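You operate a simulated robot arm through the tools that you are given. There is no shell and no other tool. Be economical: measure what you need, move in short steps, check, and stop when the job is done.

Carry out the task below with a simulated two-armed robot. There is one attempt and no reset: what you move stays moved.

Task
Pick up the orange cassette from the bottom shelf of the bristle rack with one hand, pass it to the other hand and put it on the clear stretch of the work table. Set down upright: cassette.

The check looks at the end state, three seconds after you hand in, the way a careful person would. Anything else that was tipped, shoved, dropped, spilled or broken makes it a failure.

Robot
Two 7-joint arms with two-finger parallel grippers on one trunk, on a base that drives. Base frame: it is fixed to the floor where the robot stands at the start and does not move with it; the origin is under the middle of the robot, x ahead of it, y to its left, z up. Lengths are in mm, angles in degrees, forces in N, time in s.
The left shoulder is at the start at [50, 165, 855], the right one opposite. With the tool pointing down near the work surface each hand reaches from about 100 to 620 mm from the robot's upright axis, wherever it stands, measured 20 degrees to its own side. Places, roughly: clear stretch of the work table [-2400, 1600, 800]. Payload 3.91 kg a hand.
The TCP of each hand is the grasp point between the finger pads, 30 mm short of the fingertips. In the tool frame z runs along the fingers and y along their closing line. The gripper opens to 110 mm. The fingers are 20 mm wide and 10 mm thick; the gripper's body (48 by 112 mm) begins 55 mm behind the TCP.
Orientation is told as [roll, pitch, yaw] about the base's x, y, z axes, in that order, counted from this pose: with the fingers straight down and closing along the base's y, the tool's x points along the base's -x, its y along +y and its z along -z.

Tools
- The arms move only by the tool send_rows. It takes "left_plan", "right_plan" or both (then of equal length, played together; a hand with none holds still); each is a list of rows, each an object of numbers (a shift or turn left out is 0, a gripper value left out holds the last): "tx", "ty", "tz": the shift along the base's x, y, z in mm; "wx", "wy", "wz": the turn, a rotation vector about the base's x, y, z in degrees; "jaw": the opening, from 0 (shut) to 1 (fully open). In form: [{"tx": .., "ty": .., "tz": .., "wx": .., "wy": .., "wz": .., "jaw": ..}, ...]. A call has 1 to 10 rows; each row shifts and turns the commanded pose from where the row before left it. Each row takes 0.2 s and may step no farther than 50 mm and 8.6 degrees from the row before; otherwise, or with a gripper value out of range, the whole call is refused. A pose out of reach is approached as far as the arm can. The call stops where the force on the tool passes 40 N (or 10 N more than at its start, if that is more) or the arm is blocked; 0.2 s more then pass. Each finger travels about 45 mm/s and halts on what it meets, pressing with about 39 N; the grip force reading is that of the motor and also rises with nothing between the fingers. The clock runs only during rows and for 0.2 s after the last one: add rows that do not move to give the fingers time. It gives the time, the measured TCP pose, the force on the tool (base axes), the opening and the grip force at its end, in the units of the frame above (readings bear some noise), with the torque about the TCP (base axes, N m) and any sound that the robot's microphone picked up, and new pictures: "show" is both (left out), scene, wrist or none (wrist: the cameras of the hands that moved).
- Cameras (640 x 400 px; columns grow to the right, rows downward): "scene" is now at [100.2, 31.1, 1021.3]; the picture's right is [0.44, -0.90, 0.00], its down [-0.67, -0.33, -0.66] and it looks along [0.59, 0.29, -0.75] (base axes); focal length 270 px, centre (320, 200). "left" rides on the left gripper at [72, -17, -103] in its tool frame; the picture's right is [0.23, 0.97, 0.00], its down [-0.76, 0.18, -0.62] and it looks along [-0.61, 0.14, 0.78] (tool axes); focal length 222 px, centre (320, 200). "right" rides on the right gripper at [72, 17, -103] in its tool frame; the picture's right is [-0.23, 0.97, 0.00], its down [-0.76, -0.18, -0.62] and it looks along [-0.61, -0.14, 0.78] (tool axes); focal length 222 px, centre (320, 200). There is no depth. A picture from a camera that has moved, and an enlarged one, comes with that camera's place and axes in the base frame and with its lens. The place of the scene camera against the robot may be out by one fixed shift of up to 25 mm in any direction.
- move_column(by): slides the trunk up (or, below 0, down) by that many mm; the arms and the scene camera ride with it, the base frame stays. It gives what a move gives, with no picture.
- base_move(legs): drives the robot by 1 to 6 legs, each [ahead, left, turn to the left] in mm, mm and degrees, along the robot's own axes; the way and the turn of a leg run together, so that a leg with both is an arc; at most 1500 mm and 180 degrees a leg. The arms and the cameras ride along, it lands a little off, and it stops where it bumps. It gives what a move gives, and a new picture of the scene camera.
- pan_tilt(pan, tilt): turns the head with the scene camera to pan (to the left, within 80 degrees either way) and tilt (down, from -29 to 69), counted from straight ahead of the robot. It gives what a move gives, and a new picture of the scene camera.
- inspect(camera, box): a new picture of the part [left, top, right, bottom] of that camera's present view, enlarged. The clock stands still meanwhile.
- job_done(): hands the job in; it is judged then, once.

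Go step by step. Nothing tells you exact positions but the pictures and the camera data: compare them with the known pose of the tool, close in by small moves and look again before you grip or let go. The budget is 120 turns and 260 pictures, counting those below and the enlarged ones. Unless the task says otherwise, let go and move clear before handing in, and close with one line.

The tools are called after "Request:" by a JSON object that holds its "name" and its "arguments". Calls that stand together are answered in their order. send_rows: Moves the arms, as the interface text tells. Its arguments: {"type":"object","properties":{"left_plan":{"type":"array","items":{"type":"object","properties":{"tx":{"type":"number"},"ty":{"type":"number"},"tz":{"type":"number"},"wx":{"type":"number"},"wy":{"type":"number"},"wz":{"type":"number"},"jaw":{"type":"number"}}}},"right_plan":{"type":"array","items":{"type":"object","properties":{"tx":{"type":"number"},"ty":{"type":"number"},"tz":{"type":"number"},"wx":{"type":"number"},"wy":{"type":"number"},"wz":{"type":"number"},"jaw":{"type":"number"}}}},"show":{"type":"string","enum":["both","scene","wrist","none"]}},"required":[]} The other tools are called the same way: move_column (by) slides the trunk up or down; base_move (legs) drives the base; pan_tilt (pan, tilt) turns the head that bears the scene camera; inspect (camera, box) takes an enlarged picture of a part of a camera's view; job_done () hands the job in.

At the start:

```text
t: 0.0
left_eef_pos: [251.6, 332.8, 571.9]
left_tool_rot: [-0.1, -0.1, 0.0]
left_ft_force: [0.2, 0.2, 0.4]
left_wrist_torque: [-0.03, 0.0, 0.05]
left_grip_width: 110.1
left_finger_force: 0.1
right_eef_pos: [350.7, 22.5, 650.0]
right_tool_rot: [0.1, 0.0, -0.1]
right_ft_force: [0.5, -0.9, -0.1]
right_wrist_torque: [0.01, -0.04, -0.02]
right_grip_width: 110.3
right_finger_force: 0.0
trunk travel left (down, up): [-75.0, 428.0]
robot x, y, heading: [2.1, 0.3, -0.3]
head pan, tilt: [26.4, 48.6]
```

scene: 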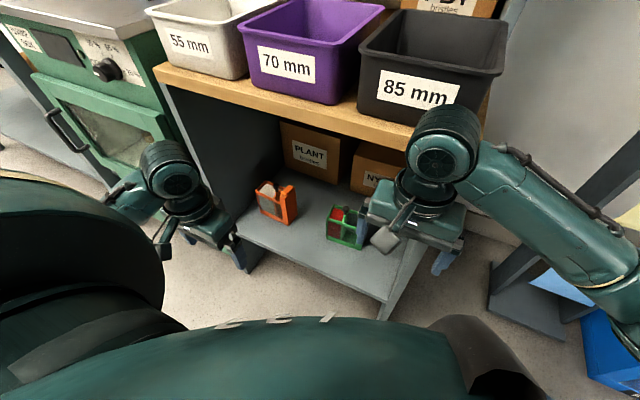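
right: 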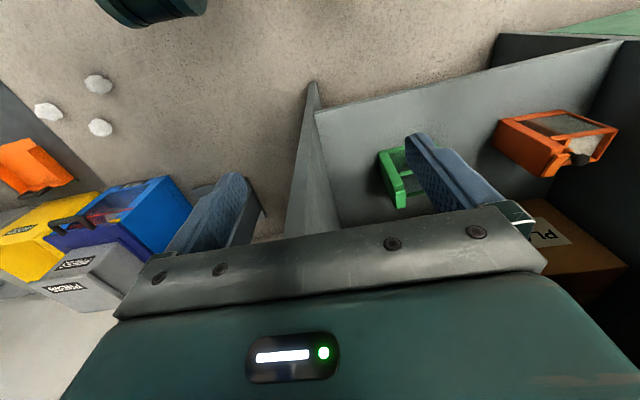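
left: 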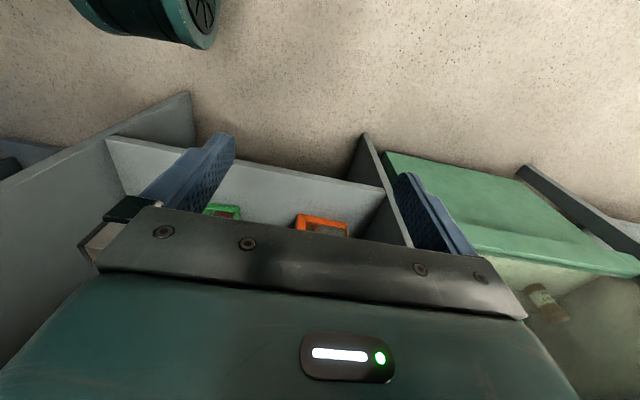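

The orange cassette stands on the bottom shelf, under a shelf board with bins, and a green cassette is to its right. I'll enlarge the view to locate it.

Request:
{"name": "inspect", "arguments": {"camera": "scene", "box": [210, 150, 400, 270]}}

Request:
{"name": "inspect", "arguments": {"camera": "right", "box": [360, 60, 640, 235]}}

Request:
{"name": "inspect", "arguments": {"camera": "left", "box": [80, 100, 420, 312]}}

```text
3.33 times, centred on (305, 210) of scene
camera zoom: at [100.2, 31.1, 1021.3], right [0.44, -0.9, 0.0], down [-0.67, -0.33, -0.66], along [0.59, 0.29, -0.75], focal length 898 px, centre (370, 167)
```

zoom: 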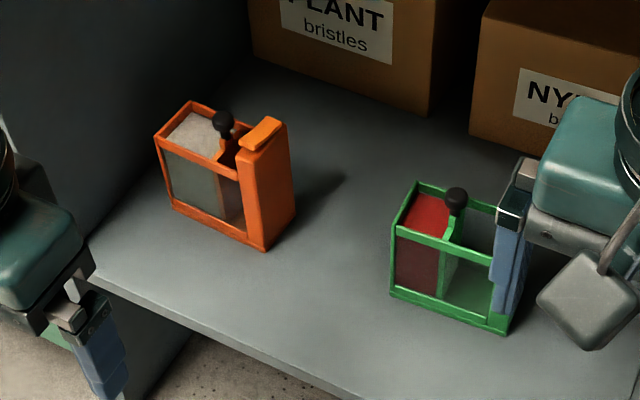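

```text
2.29 times, centred on (500, 148) of right
camera zoom: at [277.8, 40.3, 754.0], right [0.23, 0.97, 0.0], down [0.76, -0.18, 0.62], along [0.61, -0.14, -0.78], focal length 508 px, centre (-91, 320)
```

zoom: 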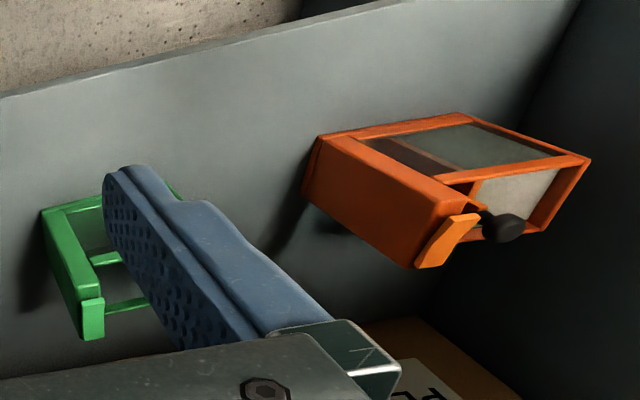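

```text
1.88 times, centred on (250, 206) of left
camera zoom: at [178.1, 316.5, 677.3], right [-0.23, 0.97, 0.0], down [0.76, 0.18, 0.62], along [0.61, 0.14, -0.78], focal length 418 px, centre (452, 189)
```

zoom: 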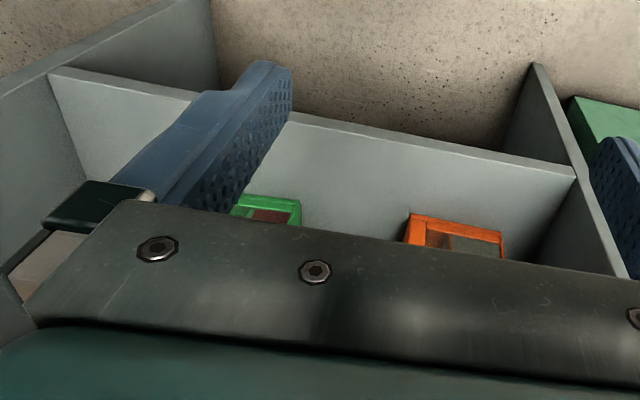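

The orange cassette works out to about x 504–563, y 346–456 and z 320–420, with the shelf's front edge at x≈405. I'll look left before shifting the base that way.

Request:
{"name": "pan_tilt", "arguments": {"pan": 60, "tilt": 50}}

```text
t: 1.0
left_eef_pos: [251.7, 332.0, 572.1]
left_tool_rot: [0.0, -0.1, 0.0]
left_ft_force: [-0.6, 0.2, 0.0]
left_wrist_torque: [0.03, 0.01, -0.01]
left_grip_width: 110.0
left_finger_force: 0.1
right_eef_pos: [351.3, 22.7, 649.7]
right_tool_rot: [0.0, 0.0, 0.0]
right_ft_force: [-0.2, -0.1, -0.8]
right_wrist_torque: [0.0, -0.01, 0.02]
right_grip_width: 110.0
right_finger_force: 0.1
trunk travel left (down, up): [-75.0, 428.0]
robot x, y, heading: [-0.5, 2.0, 0.0]
head pan, tilt: [60.0, 50.0]
camera scene: at [68.7, 63.0, 1019.3], right [0.87, -0.5, 0.0], down [-0.38, -0.66, -0.64], along [0.32, 0.56, -0.77], focal length 270 px, centre (320, 200)
```

scene: 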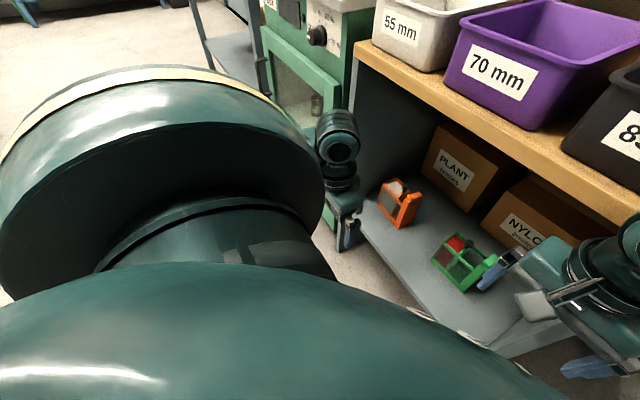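

The oven front is flush with the rack, so the way left is clear. I'll back off slightly and slide left.

Request:
{"name": "base_move", "arguments": {"legs": [[-40, 0, 0], [0, 230, 0]]}}

Request:
{"name": "pan_tilt", "arguments": {"pan": 8, "tilt": 50}}

```text
t: 4.1
left_eef_pos: [211.5, 563.2, 572.0]
left_tool_rot: [0.0, -0.1, -0.1]
left_ft_force: [-0.1, -0.5, 0.3]
left_wrist_torque: [-0.02, -0.01, 0.0]
left_grip_width: 110.0
left_finger_force: 0.0
right_eef_pos: [311.5, 253.4, 650.9]
right_tool_rot: [0.0, 0.0, -0.1]
right_ft_force: [-0.3, 0.4, 0.0]
right_wrist_torque: [-0.01, -0.02, 0.0]
right_grip_width: 110.1
right_finger_force: 0.0
trunk travel left (down, up): [-75.0, 428.0]
robot x, y, heading: [-35.6, 231.4, -0.2]
head pan, tilt: [60.0, 50.0]
camera scene: at [29.2, 294.2, 1019.3], right [0.87, -0.5, 0.0], down [-0.38, -0.66, -0.64], along [0.32, 0.56, -0.77], focal length 270 px, centre (320, 200)
```

scene: 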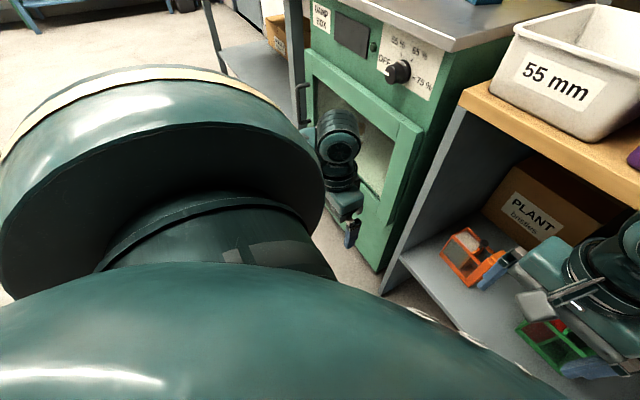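

```text
t: 5.3
left_eef_pos: [212.6, 562.4, 572.1]
left_tool_rot: [-0.1, 0.0, -0.1]
left_ft_force: [-0.3, -0.5, 0.1]
left_wrist_torque: [0.0, 0.02, 0.01]
left_grip_width: 110.1
left_finger_force: 0.0
right_eef_pos: [312.0, 254.1, 649.4]
right_tool_rot: [-0.1, 0.0, -0.1]
right_ft_force: [0.8, 0.7, 0.3]
right_wrist_torque: [-0.02, -0.04, 0.02]
right_grip_width: 110.0
right_finger_force: 0.1
trunk travel left (down, up): [-75.0, 428.0]
robot x, y, heading: [-38.9, 233.0, 0.2]
head pan, tilt: [8.0, 50.0]
camera scene: at [66.8, 238.2, 1019.3], right [0.14, -0.99, 0.0], down [-0.76, -0.11, -0.64], along [0.64, 0.09, -0.77], focal length 270 px, centre (320, 200)
```

scene: 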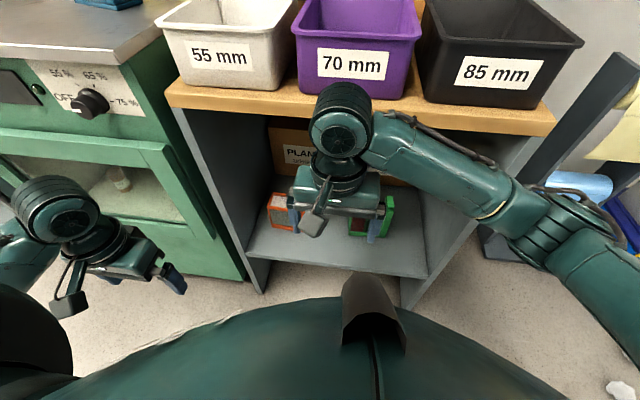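

I'll lower the trunk, then turn the right hand by yaw −90 outside the rack.

Request:
{"name": "move_column", "arguments": {"by": -70}}

Request:
{"name": "send_rows", "arguments": {"right_plan": [{"wz": -8.5, "tx": -5}, {"wz": -8.5, "tx": -5}, {"wz": -8.5, "tx": -5}, {"wz": -8.5, "tx": -5}, {"wz": -8.5, "tx": -5}, {"wz": -8.5, "tx": -5}, {"wz": -8.5}, {"wz": -8.5}, {"wz": -8.5}, {"wz": -8.5}], "show": "scene"}}

```text
t: 6.4
left_eef_pos: [211.8, 563.6, 502.8]
left_tool_rot: [0.0, 0.0, 0.0]
left_ft_force: [-0.4, -0.4, 0.9]
left_wrist_torque: [-0.02, -0.01, 0.01]
left_grip_width: 109.8
left_finger_force: 0.0
right_eef_pos: [313.7, 253.5, 580.9]
right_tool_rot: [0.0, 0.0, -0.1]
right_ft_force: [-0.3, 0.6, -0.2]
right_wrist_torque: [-0.02, 0.02, 0.04]
right_grip_width: 109.9
right_finger_force: 0.1
trunk travel left (down, up): [-5.0, 498.0]
robot x, y, heading: [-40.8, 227.6, 0.2]
head pan, tilt: [8.0, 50.0]
```

```text
t: 8.6
left_eef_pos: [211.4, 562.9, 502.9]
left_tool_rot: [0.0, -0.1, -0.1]
left_ft_force: [-0.6, -1.1, -0.3]
left_wrist_torque: [-0.02, -0.04, 0.0]
left_grip_width: 109.8
left_finger_force: 0.2
right_eef_pos: [310.8, 251.6, 564.8]
right_tool_rot: [0.0, 0.0, -85.2]
right_ft_force: [-0.2, -0.3, 0.1]
right_wrist_torque: [-0.02, 0.01, 0.01]
right_grip_width: 110.0
right_finger_force: 0.1
right hand out of reach, approached as far as the arm can: row 10
trunk travel left (down, up): [-5.0, 498.0]
robot x, y, heading: [-40.0, 229.9, 0.1]
head pan, tilt: [8.0, 50.0]
camera scene: at [66.8, 238.2, 949.4], right [0.14, -0.99, 0.0], down [-0.76, -0.11, -0.64], along [0.64, 0.09, -0.77], focal length 270 px, centre (320, 200)
```

scene: 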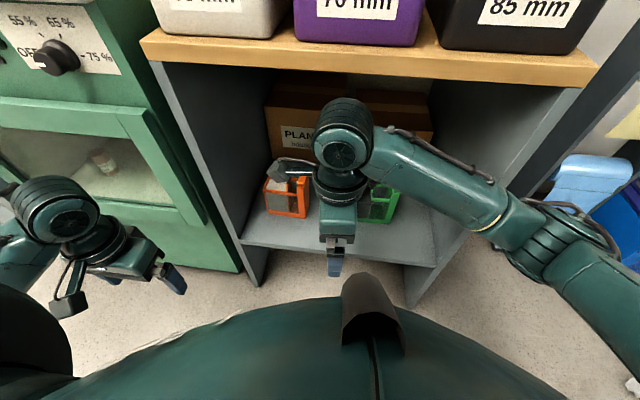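

The hand is at yaw −85, and it seems it couldn't come closer to the trunk. Now I'll tilt the fingers toward +y and move forward a little.

Request:
{"name": "send_rows", "arguments": {"right_plan": [{"tx": 20, "wz": -4.8}, {"wx": 7}, {"wx": 7}, {"wx": 7}, {"wx": 7}, {"wx": 7}]}}

```text
t: 10.0
left_eef_pos: [213.0, 564.0, 501.2]
left_tool_rot: [0.1, 0.0, -0.1]
left_ft_force: [0.0, 0.0, -0.2]
left_wrist_torque: [-0.02, -0.02, -0.01]
left_grip_width: 109.8
left_finger_force: 0.0
right_eef_pos: [329.9, 249.8, 564.7]
right_tool_rot: [0.1, 35.0, -89.8]
right_ft_force: [0.1, -0.8, -0.3]
right_wrist_torque: [0.02, -0.02, -0.03]
right_grip_width: 110.2
right_finger_force: 0.1
trunk travel left (down, up): [-5.0, 498.0]
robot x, y, heading: [-37.9, 230.5, -0.2]
head pan, tilt: [8.0, 50.0]
camera scene: at [66.8, 238.2, 949.4], right [0.14, -0.99, 0.0], down [-0.76, -0.11, -0.64], along [0.64, 0.09, -0.77], focal length 270 px, centre (320, 200)
camera right: at [346.0, 250.7, 691.3], right [0.97, -0.18, -0.13], down [-0.18, -0.98, 0.07], along [-0.14, -0.05, -0.99], focal length 222 px, centre (320, 200)
```

scene: 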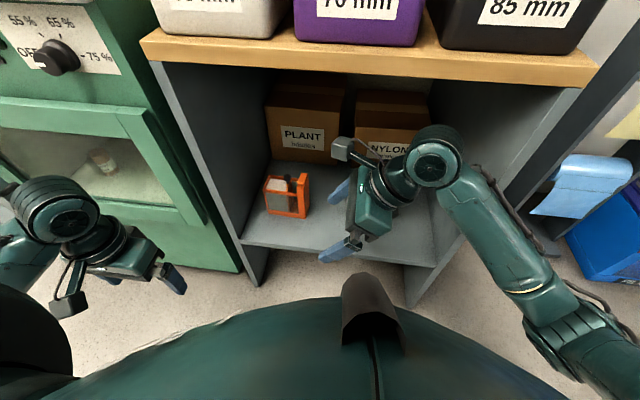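
right: 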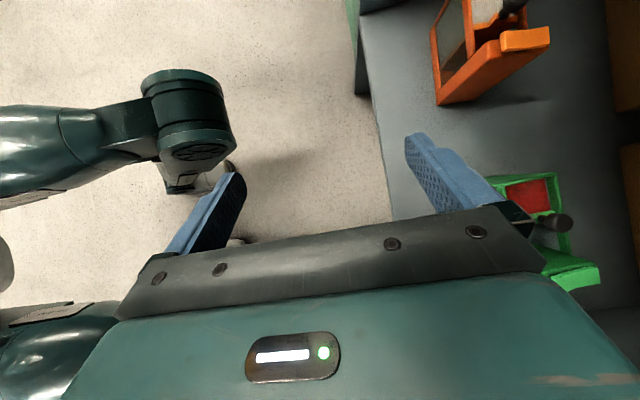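

The tilt is good. I'll lower the hand a bit and go forward into the compartment, staying above both cassettes.

Request:
{"name": "send_rows", "arguments": {"right_plan": [{"tz": -35, "ty": 10}, {"tz": -35, "ty": 10}, {"tx": 40, "ty": 5}, {"tx": 40, "ty": 5}, {"tx": 40, "ty": 5}, {"tx": 40, "ty": 5}, {"tx": 40}]}}

```text
t: 11.6
left_eef_pos: [212.2, 562.6, 502.5]
left_tool_rot: [0.1, 0.0, 0.0]
left_ft_force: [0.0, 0.0, 0.3]
left_wrist_torque: [0.01, -0.02, -0.02]
left_grip_width: 109.9
left_finger_force: 0.1
right_eef_pos: [531.3, 290.9, 495.8]
right_tool_rot: [0.2, 35.0, -89.7]
right_ft_force: [0.6, -0.1, -0.2]
right_wrist_torque: [0.0, 0.02, 0.01]
right_grip_width: 109.9
right_finger_force: 0.1
trunk travel left (down, up): [-5.0, 498.0]
robot x, y, heading: [-37.8, 231.6, -0.3]
head pan, tilt: [8.0, 50.0]
camera scene: at [66.8, 238.2, 949.7], right [0.14, -0.99, 0.0], down [-0.76, -0.11, -0.64], along [0.64, 0.09, -0.77], focal length 270 px, centre (320, 200)
camera right: at [546.6, 292.1, 621.4], right [0.97, -0.18, -0.13], down [-0.17, -0.98, 0.07], along [-0.14, -0.05, -0.99], focal length 222 px, centre (320, 200)
```

scene: 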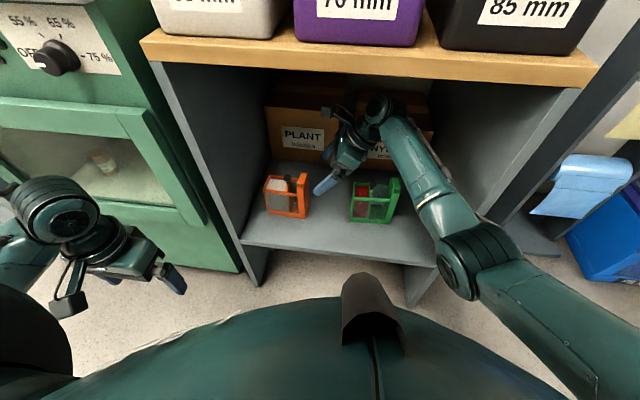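
right: 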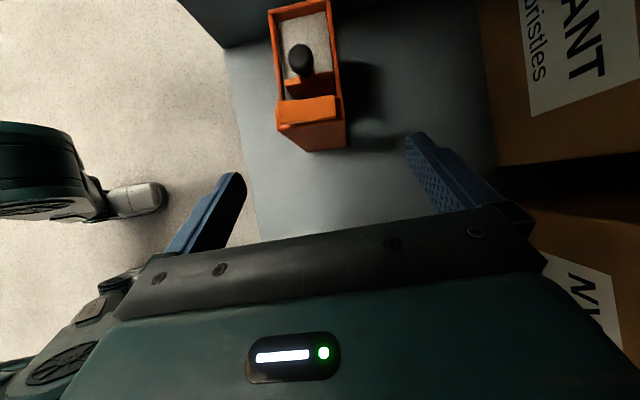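

Request:
{"name": "inspect", "arguments": {"camera": "right", "box": [220, 0, 420, 170]}}

Request:
{"name": "inspect", "arguments": {"camera": "scene", "box": [240, 130, 440, 255]}}

```text
2.35 times, centred on (320, 85) of right
camera zoom: at [546.6, 292.1, 621.4], right [0.97, -0.18, -0.13], down [-0.17, -0.98, 0.07], along [-0.14, -0.05, -0.99], focal length 523 px, centre (320, 471)
```

zoom: 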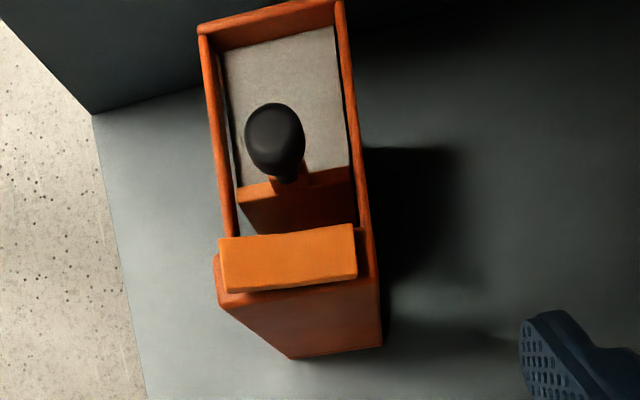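

```text
3.20 times, centred on (340, 192) of scene
camera zoom: at [66.8, 238.2, 949.7], right [0.14, -0.99, 0.0], down [-0.76, -0.11, -0.64], along [0.64, 0.09, -0.77], focal length 862 px, centre (256, 224)
```

zoom: 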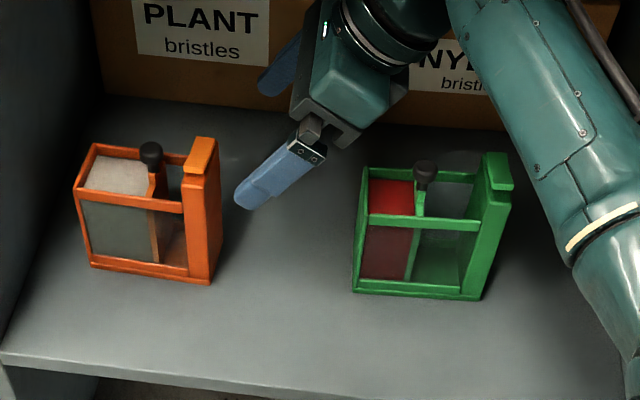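

The spine end's bottom edge is near x 499–557, y 343, with the cassette yawed about −3°. The approach along the finger axis is lined up, so I'll go down most of the way and check.

Request:
{"name": "send_rows", "arguments": {"right_plan": [{"wz": -3}, {"tx": 0, "ty": 18, "tz": -25}, {"tx": 0, "ty": 16, "tz": -24}, {"ty": 14, "tz": -22}]}}

Request:
{"name": "inspect", "arguments": {"camera": "scene", "box": [240, 130, 440, 255]}}

```text
t: 12.6
left_eef_pos: [211.8, 563.5, 502.2]
left_tool_rot: [-0.1, -0.1, 0.0]
left_ft_force: [0.5, -0.3, -0.1]
left_wrist_torque: [-0.03, 0.0, -0.02]
left_grip_width: 109.7
left_finger_force: 0.1
right_eef_pos: [530.1, 337.5, 421.5]
right_tool_rot: [0.1, 34.9, -92.7]
right_ft_force: [-0.5, 0.4, 0.2]
right_wrist_torque: [0.01, 0.0, -0.02]
right_grip_width: 110.1
right_finger_force: 0.1
trunk travel left (down, up): [-5.0, 498.0]
robot x, y, heading: [-39.1, 229.7, -0.0]
head pan, tilt: [8.0, 50.0]
camera scene: at [66.8, 238.1, 949.3], right [0.14, -0.99, 0.0], down [-0.76, -0.11, -0.64], along [0.64, 0.09, -0.77], focal length 270 px, centre (320, 200)
camera right: at [546.0, 337.6, 548.5], right [0.96, -0.23, -0.13], down [-0.23, -0.97, 0.07], along [-0.14, -0.04, -0.99], focal length 222 px, centre (320, 200)
```

scene: 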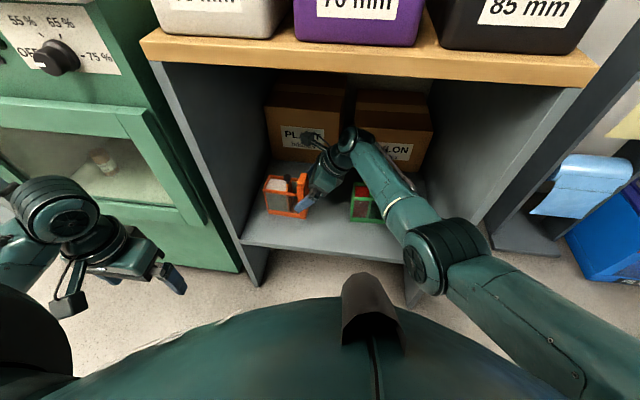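
right: 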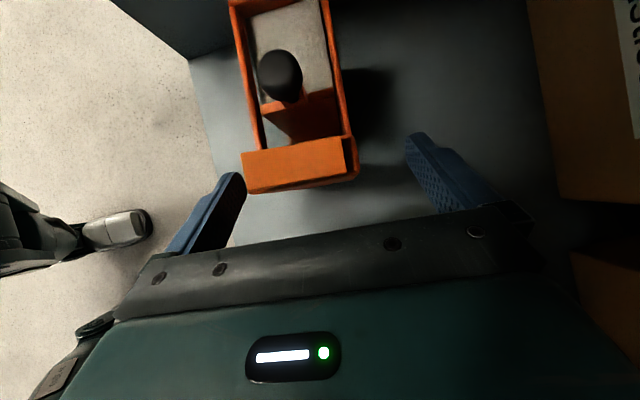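

```text
3.20 times, centred on (340, 192) of scene
camera zoom: at [66.8, 238.1, 949.3], right [0.14, -0.99, 0.0], down [-0.76, -0.11, -0.64], along [0.64, 0.09, -0.77], focal length 862 px, centre (256, 224)
```

zoom: 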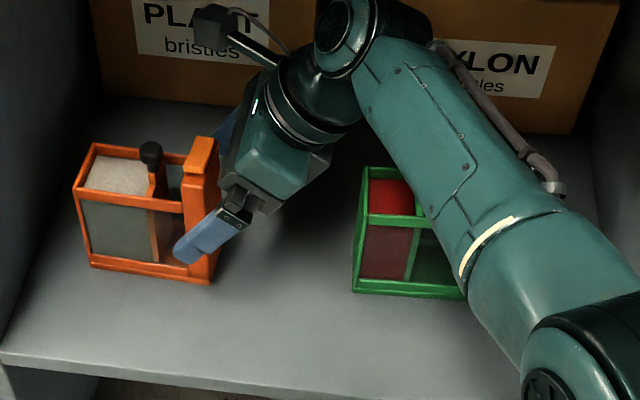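

Fingers straddle the spine; I'll finish the approach with a small x correction of −4, then close gently.

Request:
{"name": "send_rows", "arguments": {"right_plan": [{"tx": -4, "ty": 10, "tz": -14}, {"ty": 10, "tz": -14}]}}

Request:
{"name": "inspect", "arguments": {"camera": "scene", "box": [240, 130, 440, 255]}}

```text
t: 13.2
left_eef_pos: [212.7, 563.7, 503.0]
left_tool_rot: [0.0, 0.0, -0.1]
left_ft_force: [-0.4, 0.0, 1.3]
left_wrist_torque: [0.0, -0.04, -0.01]
left_grip_width: 109.7
left_finger_force: 0.0
right_eef_pos: [521.7, 358.6, 395.3]
right_tool_rot: [0.1, 35.0, -92.8]
right_ft_force: [0.9, -2.1, 0.3]
right_wrist_torque: [0.09, 0.01, -0.05]
right_grip_width: 109.9
right_finger_force: 0.1
right hand out of reach, approached as far as the arm can: row 2
trunk travel left (down, up): [-5.0, 498.0]
robot x, y, heading: [-42.5, 232.4, 0.1]
head pan, tilt: [8.0, 50.0]
camera scene: at [66.8, 238.1, 949.3], right [0.14, -0.99, 0.0], down [-0.76, -0.11, -0.64], along [0.64, 0.09, -0.77], focal length 270 px, centre (320, 200)
camera right: at [537.4, 357.5, 521.5], right [0.96, -0.24, -0.13], down [-0.23, -0.97, 0.07], along [-0.14, -0.04, -0.99], focal length 222 px, centre (320, 200)
```

scene: 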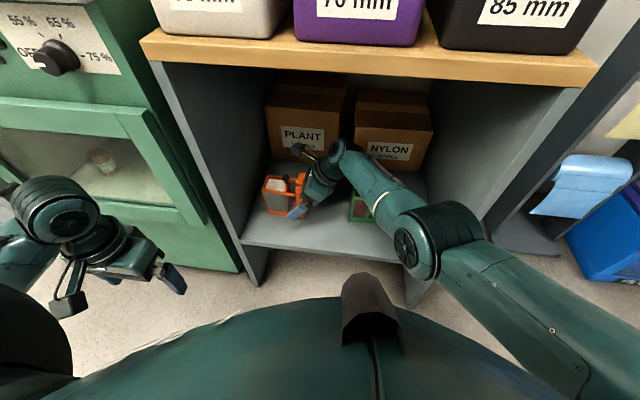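
right: 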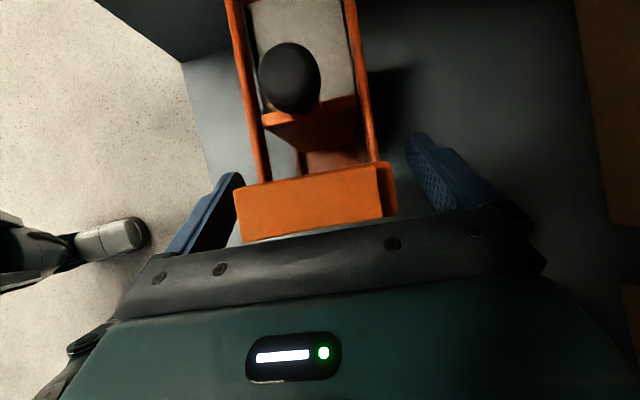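

```text
3.20 times, centred on (340, 192) of scene
camera zoom: at [66.8, 238.1, 949.3], right [0.14, -0.99, 0.0], down [-0.76, -0.11, -0.64], along [0.64, 0.09, -0.77], focal length 862 px, centre (256, 224)
```

zoom: 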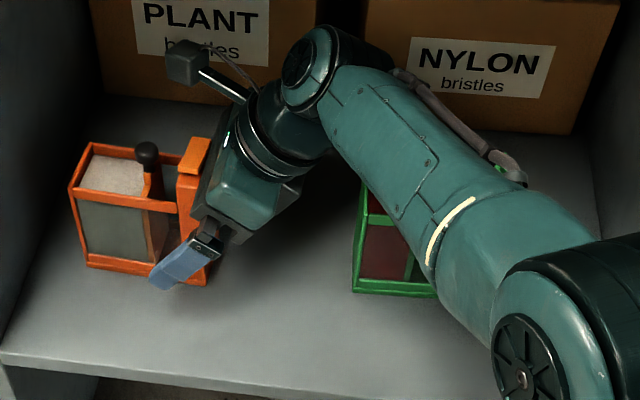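

The palm has just nudged the cassette a few mm sideways. I'll back off 5 mm along the axis and close.

Request:
{"name": "send_rows", "arguments": {"right_plan": [{"ty": -3, "tz": 4}, {"jaw": 0.6}, {}, {"jaw": 0.4}, {}, {}]}}

Request:
{"name": "inspect", "arguments": {"camera": "scene", "box": [240, 130, 440, 255]}}

```text
t: 14.6
left_eef_pos: [212.2, 563.2, 503.2]
left_tool_rot: [0.1, 0.0, -0.1]
left_ft_force: [0.6, 0.0, 0.1]
left_wrist_torque: [0.03, 0.0, 0.02]
left_grip_width: 110.0
left_finger_force: 0.1
right_eef_pos: [523.6, 354.5, 398.7]
right_tool_rot: [0.1, 35.0, -92.7]
right_ft_force: [0.7, -1.6, -0.3]
right_wrist_torque: [0.18, -0.23, -0.17]
right_grip_width: 54.9
right_finger_force: 39.2
trunk travel left (down, up): [-5.0, 498.0]
robot x, y, heading: [-37.4, 231.0, -0.3]
head pan, tilt: [8.0, 50.0]
camera scene: at [66.8, 238.1, 949.3], right [0.14, -0.99, 0.0], down [-0.76, -0.11, -0.64], along [0.64, 0.09, -0.77], focal length 270 px, centre (320, 200)
camera right: at [537.9, 354.5, 526.0], right [0.96, -0.24, -0.13], down [-0.23, -0.97, 0.07], along [-0.14, -0.04, -0.99], focal length 222 px, centre (320, 200)
```

scene: 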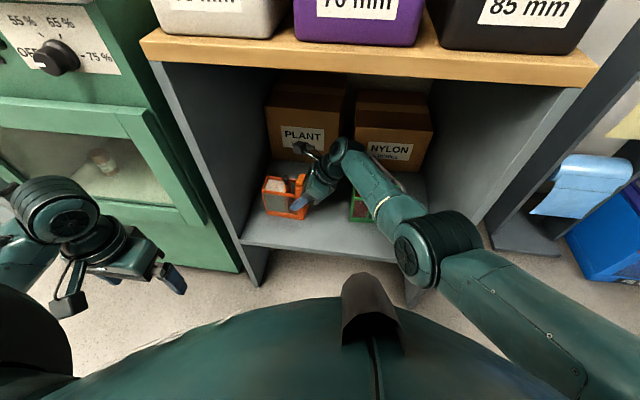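
right: 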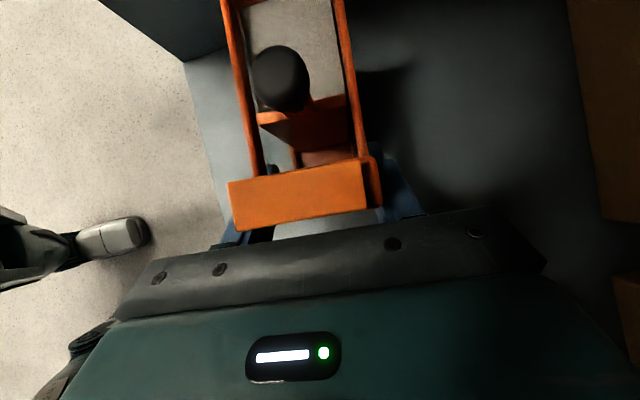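

```text
3.20 times, centred on (340, 192) of scene
camera zoom: at [66.8, 238.1, 949.3], right [0.14, -0.99, 0.0], down [-0.76, -0.11, -0.64], along [0.64, 0.09, -0.77], focal length 862 px, centre (256, 224)
```

zoom: 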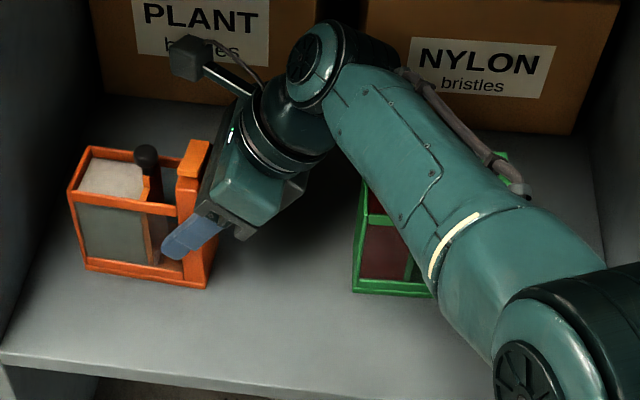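

Firm grip at 54.9 mm. I'll lift slightly and check for slip.

Request:
{"name": "send_rows", "arguments": {"right_plan": [{"tz": 8, "jaw": 0.35}, {"tz": 8}, {"tz": 10}, {}]}}

Request:
{"name": "inspect", "arguments": {"camera": "scene", "box": [240, 130, 440, 255]}}

```text
t: 15.6
left_eef_pos: [213.5, 563.6, 502.8]
left_tool_rot: [-0.1, 0.1, -0.1]
left_ft_force: [0.3, 0.4, 0.3]
left_wrist_torque: [0.01, -0.03, -0.02]
left_grip_width: 110.0
left_finger_force: 0.1
right_eef_pos: [522.0, 354.8, 424.8]
right_tool_rot: [0.0, 34.9, -92.8]
right_ft_force: [-1.1, -0.2, -4.1]
right_wrist_torque: [-0.16, 0.02, -0.01]
right_grip_width: 55.0
right_finger_force: 38.9
trunk travel left (down, up): [-5.0, 498.0]
robot x, y, heading: [-36.3, 229.7, -0.1]
head pan, tilt: [8.0, 50.0]
camera scene: at [67.1, 238.2, 949.3], right [0.14, -0.99, 0.0], down [-0.76, -0.11, -0.64], along [0.64, 0.09, -0.77], focal length 270 px, centre (320, 200)
camera right: at [537.6, 354.2, 551.8], right [0.96, -0.23, -0.13], down [-0.23, -0.97, 0.07], along [-0.14, -0.04, -0.99], focal length 222 px, centre (320, 200)
```

scene: 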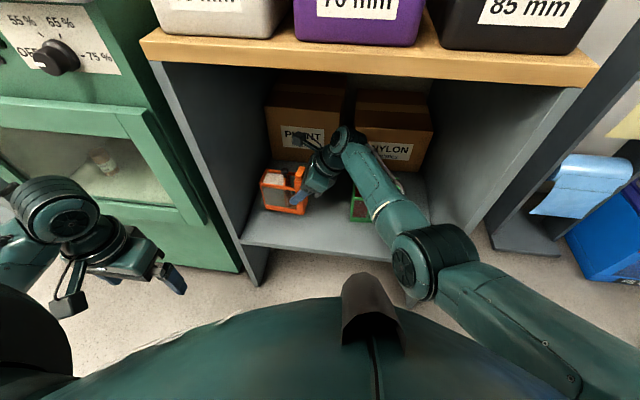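
right: 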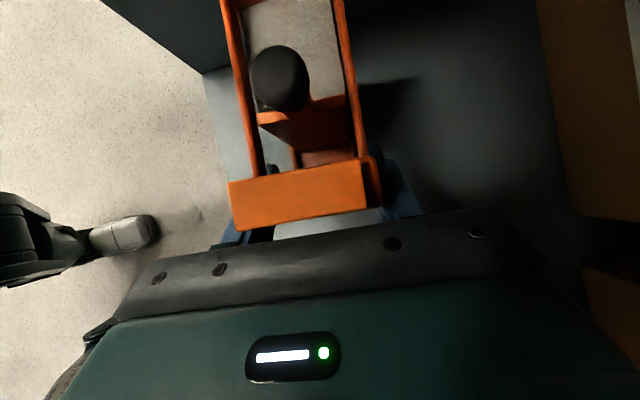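

```text
3.20 times, centred on (340, 192) of scene
camera zoom: at [67.1, 238.2, 949.3], right [0.14, -0.99, 0.0], down [-0.76, -0.11, -0.64], along [0.64, 0.09, -0.77], focal length 862 px, centre (256, 224)
```

zoom: 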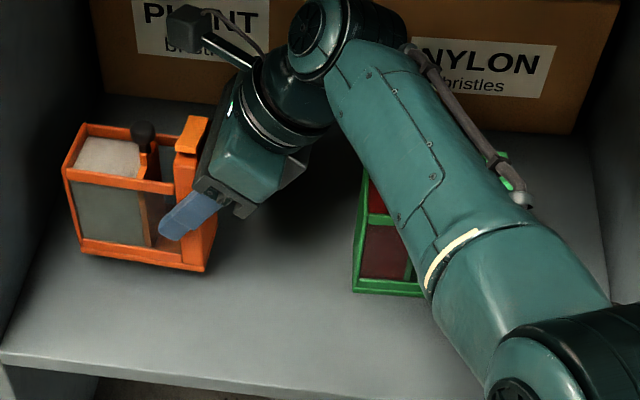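

Lifted cleanly with no rotation in the grip; it weighs about 0.4 kg. Now I'll raise it and withdraw out of the rack.

Request:
{"name": "send_rows", "arguments": {"right_plan": [{"tz": 25}, {"tz": 20}, {"tx": -30}, {"tx": -30}, {"tx": -30}, {"tx": -30}, {"tx": -30}, {"tx": -25}]}}

```text
t: 16.7
left_eef_pos: [209.5, 563.6, 508.2]
left_tool_rot: [-0.1, -0.8, 0.0]
left_ft_force: [0.2, -0.7, -1.1]
left_wrist_torque: [0.02, -0.01, 0.01]
left_grip_width: 110.2
left_finger_force: 0.1
right_eef_pos: [507.2, 342.2, 573.2]
right_tool_rot: [14.7, 33.8, -85.7]
right_ft_force: [0.4, -0.2, -3.7]
right_wrist_torque: [-0.16, 0.0, 0.01]
right_grip_width: 55.1
right_finger_force: 39.2
trunk travel left (down, up): [-5.0, 498.0]
robot x, y, heading: [-35.8, 227.5, -0.3]
head pan, tilt: [8.0, 50.0]
stopped in row 5 (right hand): the arm was blocked; the commanded pose is now the measured one
camera scene: at [57.7, 238.9, 954.1], right [0.14, -0.99, 0.0], down [-0.75, -0.11, -0.65], along [0.65, 0.09, -0.76], focal length 270 px, centre (320, 200)
camera right: at [496.5, 345.3, 701.3], right [0.96, -0.25, 0.08], down [-0.26, -0.97, 0.04], along [0.06, -0.06, -1.0], focal length 222 px, centre (320, 200)
```

scene: 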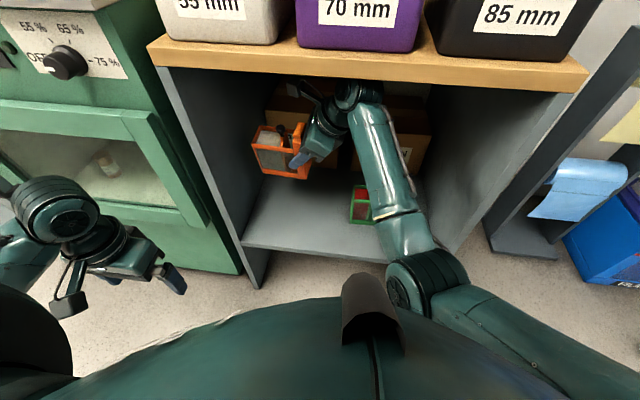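
right: 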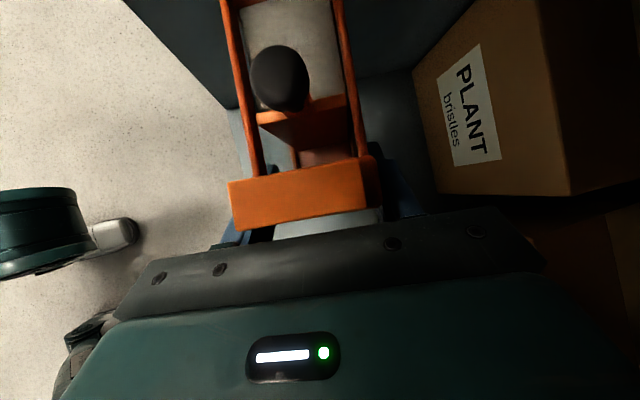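

The arm got blocked while withdrawing: the hand rose and the robot tilted slightly, so something like the elbow is touching. I'll look closely before moving again.

Request:
{"name": "inspect", "arguments": {"camera": "scene", "box": [230, 60, 510, 235]}}

Request:
{"name": "inspect", "arguments": {"camera": "scene", "box": [330, 210, 530, 335]}}

Request:
{"name": "inspect", "arguments": {"camera": "left", "box": [0, 0, 640, 400]}}

```text
2.29 times, centred on (370, 148) of scene
camera zoom: at [57.7, 238.9, 954.1], right [0.14, -0.99, 0.0], down [-0.75, -0.11, -0.65], along [0.65, 0.09, -0.76], focal length 616 px, centre (206, 320)
```

zoom: 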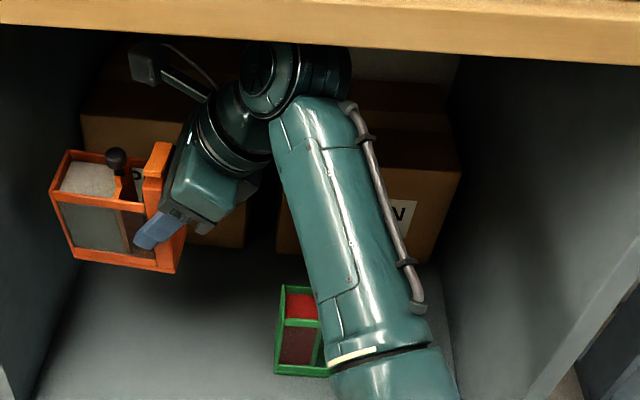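

```text
3.20 times, centred on (430, 272) of scene
camera zoom: at [57.7, 238.9, 954.1], right [0.14, -0.99, 0.0], down [-0.75, -0.11, -0.65], along [0.65, 0.09, -0.76], focal length 862 px, centre (-32, -32)
```

zoom: 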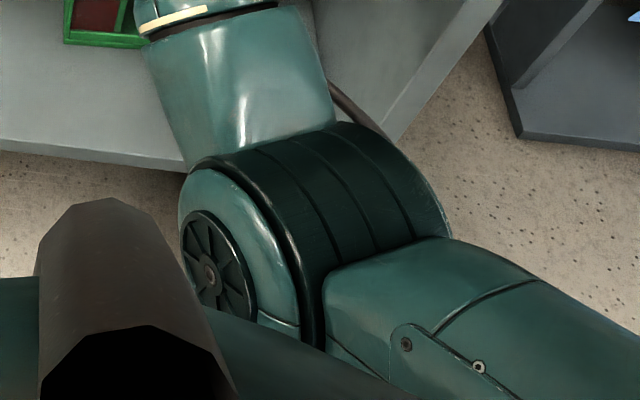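

```text
1.00 times, centred on (320, 200) of left (not enlarged: the box is as wide or as high as the picture)
camera zoom: at [134.5, 548.0, 612.7], right [-0.23, 0.97, 0.0], down [0.75, 0.18, 0.63], along [0.62, 0.14, -0.77], focal length 222 px, centre (320, 200)
```

zoom: 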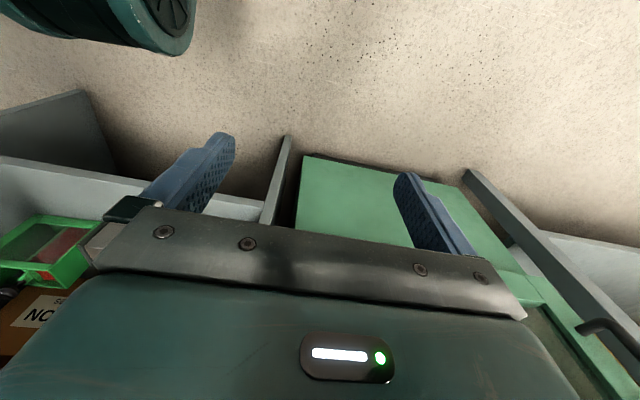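

Request:
{"name": "send_rows", "arguments": {"right_plan": [{}]}}

```text
t: 17.1
left_eef_pos: [209.3, 563.1, 507.8]
left_tool_rot: [-0.1, -0.8, 0.1]
left_ft_force: [0.2, 0.7, -0.4]
left_wrist_torque: [0.0, -0.01, 0.01]
left_grip_width: 110.3
left_finger_force: 0.1
right_eef_pos: [508.4, 342.8, 576.1]
right_tool_rot: [14.7, 33.9, -85.8]
right_ft_force: [-0.4, -1.6, -4.4]
right_wrist_torque: [-0.09, 0.01, -0.03]
right_grip_width: 55.0
right_finger_force: 39.1
trunk travel left (down, up): [-5.0, 498.0]
robot x, y, heading: [-41.4, 231.9, -0.4]
head pan, tilt: [8.0, 50.0]
camera scene: at [57.9, 238.9, 954.0], right [0.14, -0.99, 0.0], down [-0.75, -0.11, -0.65], along [0.65, 0.09, -0.76], focal length 270 px, centre (320, 200)
camera right: at [496.6, 344.9, 702.2], right [0.96, -0.26, 0.08], down [-0.26, -0.97, 0.04], along [0.07, -0.06, -1.0], focal length 222 px, centre (320, 200)
```

scene: 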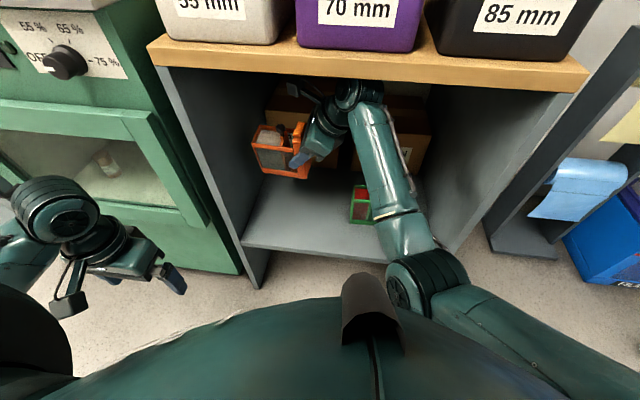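
right: 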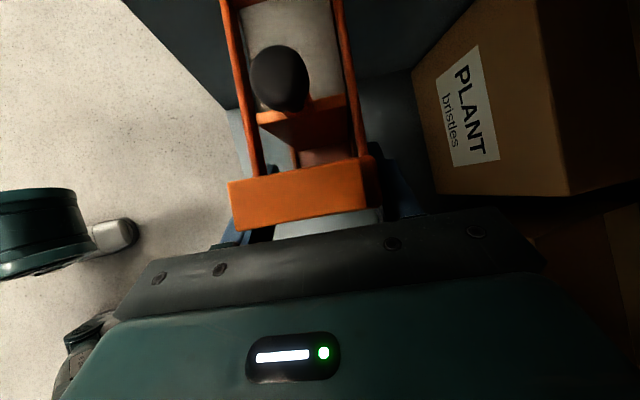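

The tilt persists, so part of the arm, probably the low elbow, is jammed. I'll reverse the hand toward the last good pose, then pull out by driving the base back instead.

Request:
{"name": "send_rows", "arguments": {"right_plan": [{"tx": 3, "ty": 3, "tz": -20, "wy": 2, "wz": 0.2}, {"tx": 3, "ty": 3, "tz": -25, "wy": 3, "wz": 0.3}, {"tx": 3, "ty": 3, "tz": -30, "wy": 3.5, "wz": 0.3}, {"tx": 4, "ty": 3, "tz": -30, "wy": 3.5, "wz": 0.3}]}}

```text
t: 18.1
left_eef_pos: [212.5, 563.6, 501.3]
left_tool_rot: [0.0, 0.0, 0.1]
left_ft_force: [-0.8, 0.2, -0.4]
left_wrist_torque: [0.01, 0.0, 0.02]
left_grip_width: 109.9
left_finger_force: 0.0
right_eef_pos: [525.8, 351.6, 454.4]
right_tool_rot: [-0.8, 34.0, -93.5]
right_ft_force: [0.3, 1.0, -4.0]
right_wrist_torque: [-0.12, 0.01, 0.03]
right_grip_width: 54.8
right_finger_force: 39.5
trunk travel left (down, up): [-5.0, 498.0]
robot x, y, heading: [-39.2, 235.0, -0.1]
head pan, tilt: [8.0, 50.0]
camera scene: at [67.0, 238.3, 948.5], right [0.14, -0.99, 0.0], down [-0.76, -0.11, -0.64], along [0.64, 0.09, -0.77], focal length 270 px, centre (320, 200)
camera right: at [542.4, 352.9, 580.4], right [0.96, -0.24, -0.14], down [-0.23, -0.97, 0.09], along [-0.16, -0.06, -0.99], focal length 222 px, centre (320, 200)
```

scene: 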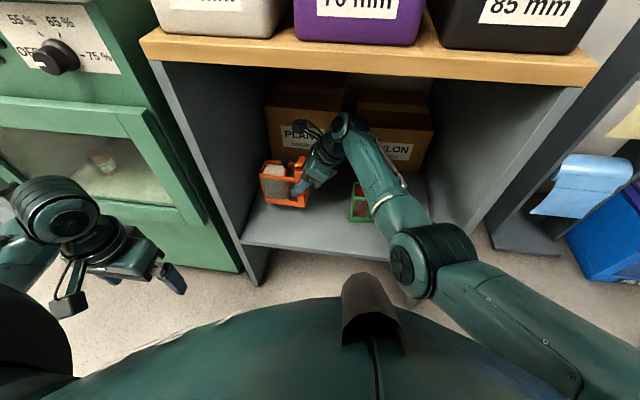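
right: 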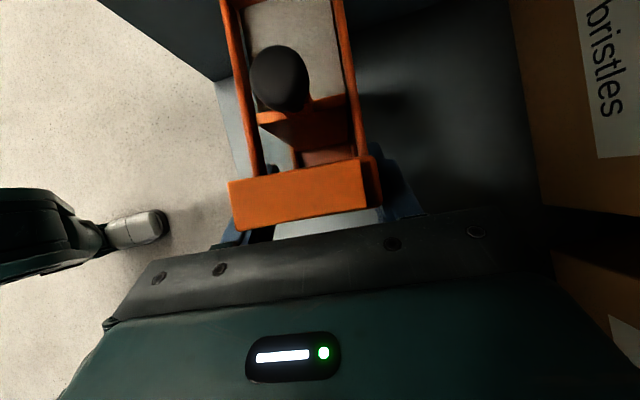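

The jam is released and the robot is level again. I'll raise the column a little, then back the base straight out.

Request:
{"name": "move_column", "arguments": {"by": 30}}

Request:
{"name": "base_move", "arguments": {"legs": [[-150, 0, 0]]}}

```text
t: 18.9
left_eef_pos: [212.4, 563.5, 531.6]
left_tool_rot: [0.0, 0.0, 0.0]
left_ft_force: [-0.1, -0.2, -0.3]
left_wrist_torque: [0.02, 0.0, 0.02]
left_grip_width: 110.1
left_finger_force: 0.1
right_eef_pos: [525.9, 350.4, 485.7]
right_tool_rot: [-0.7, 33.9, -93.8]
right_ft_force: [0.4, 0.3, -4.4]
right_wrist_torque: [-0.1, 0.0, -0.02]
right_grip_width: 55.1
right_finger_force: 39.3
trunk travel left (down, up): [-35.0, 468.0]
robot x, y, heading: [-37.3, 230.7, -0.1]
head pan, tilt: [8.0, 50.0]
```

```text
t: 20.2
left_eef_pos: [64.2, 563.2, 532.8]
left_tool_rot: [0.0, 0.0, -0.1]
left_ft_force: [-0.7, -0.2, 0.8]
left_wrist_torque: [0.01, 0.05, -0.03]
left_grip_width: 110.1
left_finger_force: 0.0
right_eef_pos: [377.1, 351.4, 485.4]
right_tool_rot: [-0.8, 33.9, -93.6]
right_ft_force: [0.4, -0.6, -5.1]
right_wrist_torque: [-0.14, 0.01, -0.03]
right_grip_width: 54.9
right_finger_force: 38.9
trunk travel left (down, up): [-35.0, 468.0]
robot x, y, heading: [-186.7, 232.8, -0.4]
head pan, tilt: [8.0, 50.0]
camera scene: at [-80.5, 238.4, 979.3], right [0.14, -0.99, 0.0], down [-0.76, -0.11, -0.64], along [0.64, 0.09, -0.77], focal length 270 px, centre (320, 200)
```

scene: 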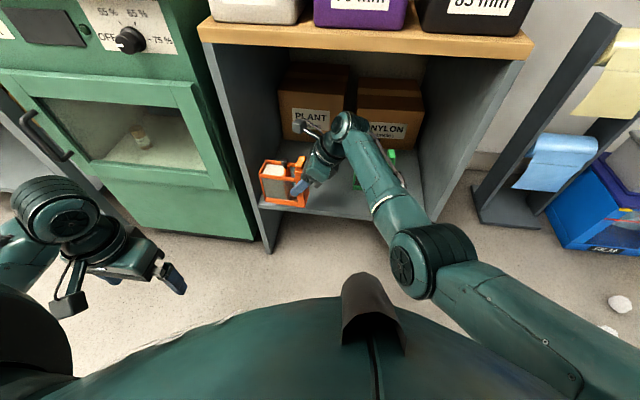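

Out smoothly. I'll go back further to get free space for the handover, then raise the column and check the surroundings.

Request:
{"name": "base_move", "arguments": {"legs": [[-220, 0, 0]]}}

Request:
{"name": "inspect", "arguments": {"camera": "scene", "box": [160, 60, 520, 285]}}

Request:
{"name": "pan_tilt", "arguments": {"pan": 80, "tilt": 15}}

Request:
{"name": "pan_tilt", "arguments": {"pan": 0, "tilt": 48}}

```text
t: 21.9
left_eef_pos: [-157.9, 563.0, 531.8]
left_tool_rot: [0.0, -0.1, -0.1]
left_ft_force: [-0.5, -0.4, 0.8]
left_wrist_torque: [-0.02, 0.04, 0.0]
left_grip_width: 109.9
left_finger_force: 0.0
right_eef_pos: [155.4, 350.8, 483.6]
right_tool_rot: [-0.9, 33.9, -93.8]
right_ft_force: [0.7, 0.0, -3.8]
right_wrist_torque: [-0.14, 0.0, 0.01]
right_grip_width: 54.9
right_finger_force: 38.9
trunk travel left (down, up): [-35.0, 468.0]
robot x, y, heading: [-409.8, 229.8, 0.1]
head pan, tilt: [8.0, 50.0]
camera scene: at [-303.5, 238.5, 979.3], right [0.14, -0.99, 0.0], down [-0.76, -0.11, -0.64], along [0.64, 0.09, -0.77], focal length 270 px, centre (320, 200)
```

scene: 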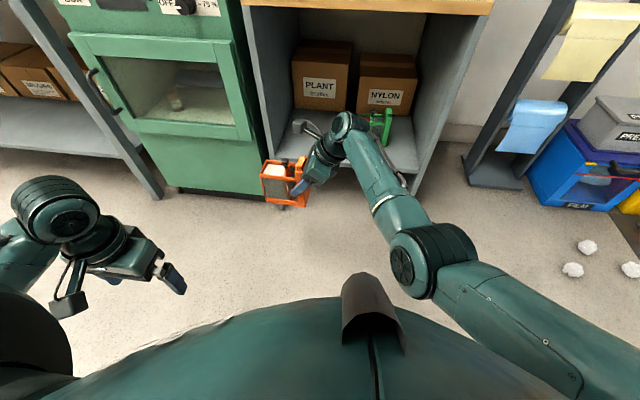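

```text
1.78 times, centred on (340, 172) of scene
camera zoom: at [-303.5, 238.5, 979.3], right [0.14, -0.99, 0.0], down [-0.76, -0.11, -0.64], along [0.64, 0.09, -0.77], focal length 479 px, centre (284, 249)
```

zoom: 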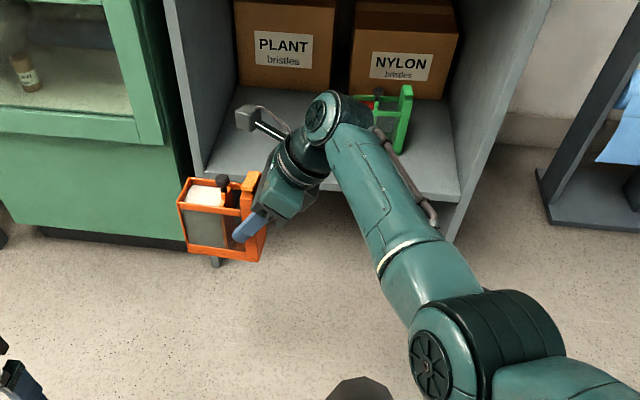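

```text
t: 23.4
left_eef_pos: [-157.9, 563.6, 532.1]
left_tool_rot: [0.0, 0.0, -0.2]
left_ft_force: [0.7, 1.2, -0.5]
left_wrist_torque: [-0.01, -0.01, 0.02]
left_grip_width: 109.8
left_finger_force: 0.0
right_eef_pos: [154.9, 349.2, 484.4]
right_tool_rot: [-0.8, 33.9, -93.8]
right_ft_force: [-0.6, 0.0, -4.0]
right_wrist_torque: [-0.15, 0.03, 0.02]
right_grip_width: 54.8
right_finger_force: 38.8
trunk travel left (down, up): [-35.0, 468.0]
robot x, y, heading: [-411.7, 233.3, -0.1]
head pan, tilt: [80.0, 15.0]
camera scene: at [-363.3, 319.9, 1033.0], right [0.98, -0.18, 0.0], down [-0.05, -0.26, -0.97], along [0.17, 0.95, -0.26], focal length 270 px, centre (320, 200)
```

scene: 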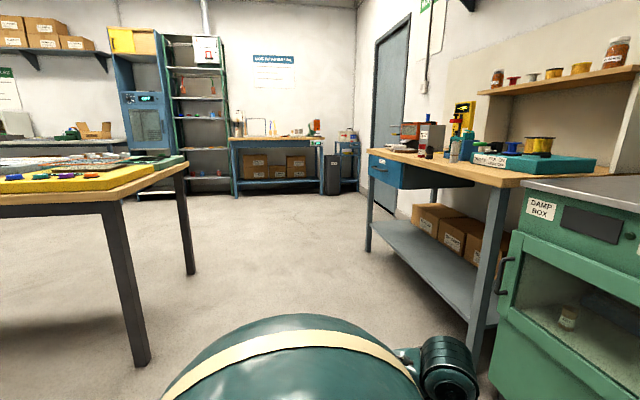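

```text
t: 24.9
left_eef_pos: [-157.7, 562.2, 532.4]
left_tool_rot: [0.0, 0.0, -0.1]
left_ft_force: [0.1, 0.8, 0.2]
left_wrist_torque: [0.0, 0.0, 0.0]
left_grip_width: 109.5
left_finger_force: 0.1
right_eef_pos: [156.1, 349.3, 483.8]
right_tool_rot: [-0.8, 33.9, -93.8]
right_ft_force: [0.5, -1.0, -4.0]
right_wrist_torque: [-0.12, 0.02, -0.02]
right_grip_width: 54.9
right_finger_force: 39.1
trunk travel left (down, up): [-35.0, 468.0]
robot x, y, heading: [-407.8, 233.8, 0.1]
head pan, tilt: [0.0, 48.0]
camera scene: at [-301.0, 227.9, 982.0], right [0.0, -1.0, 0.0], down [-0.74, 0.0, -0.67], along [0.67, 0.0, -0.74], focal length 270 px, centre (320, 200)
```

scene: 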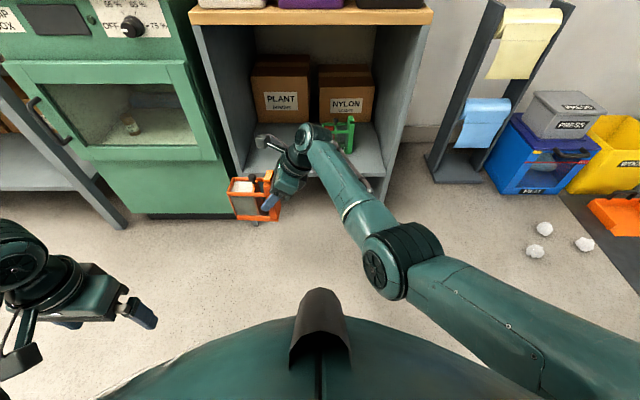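

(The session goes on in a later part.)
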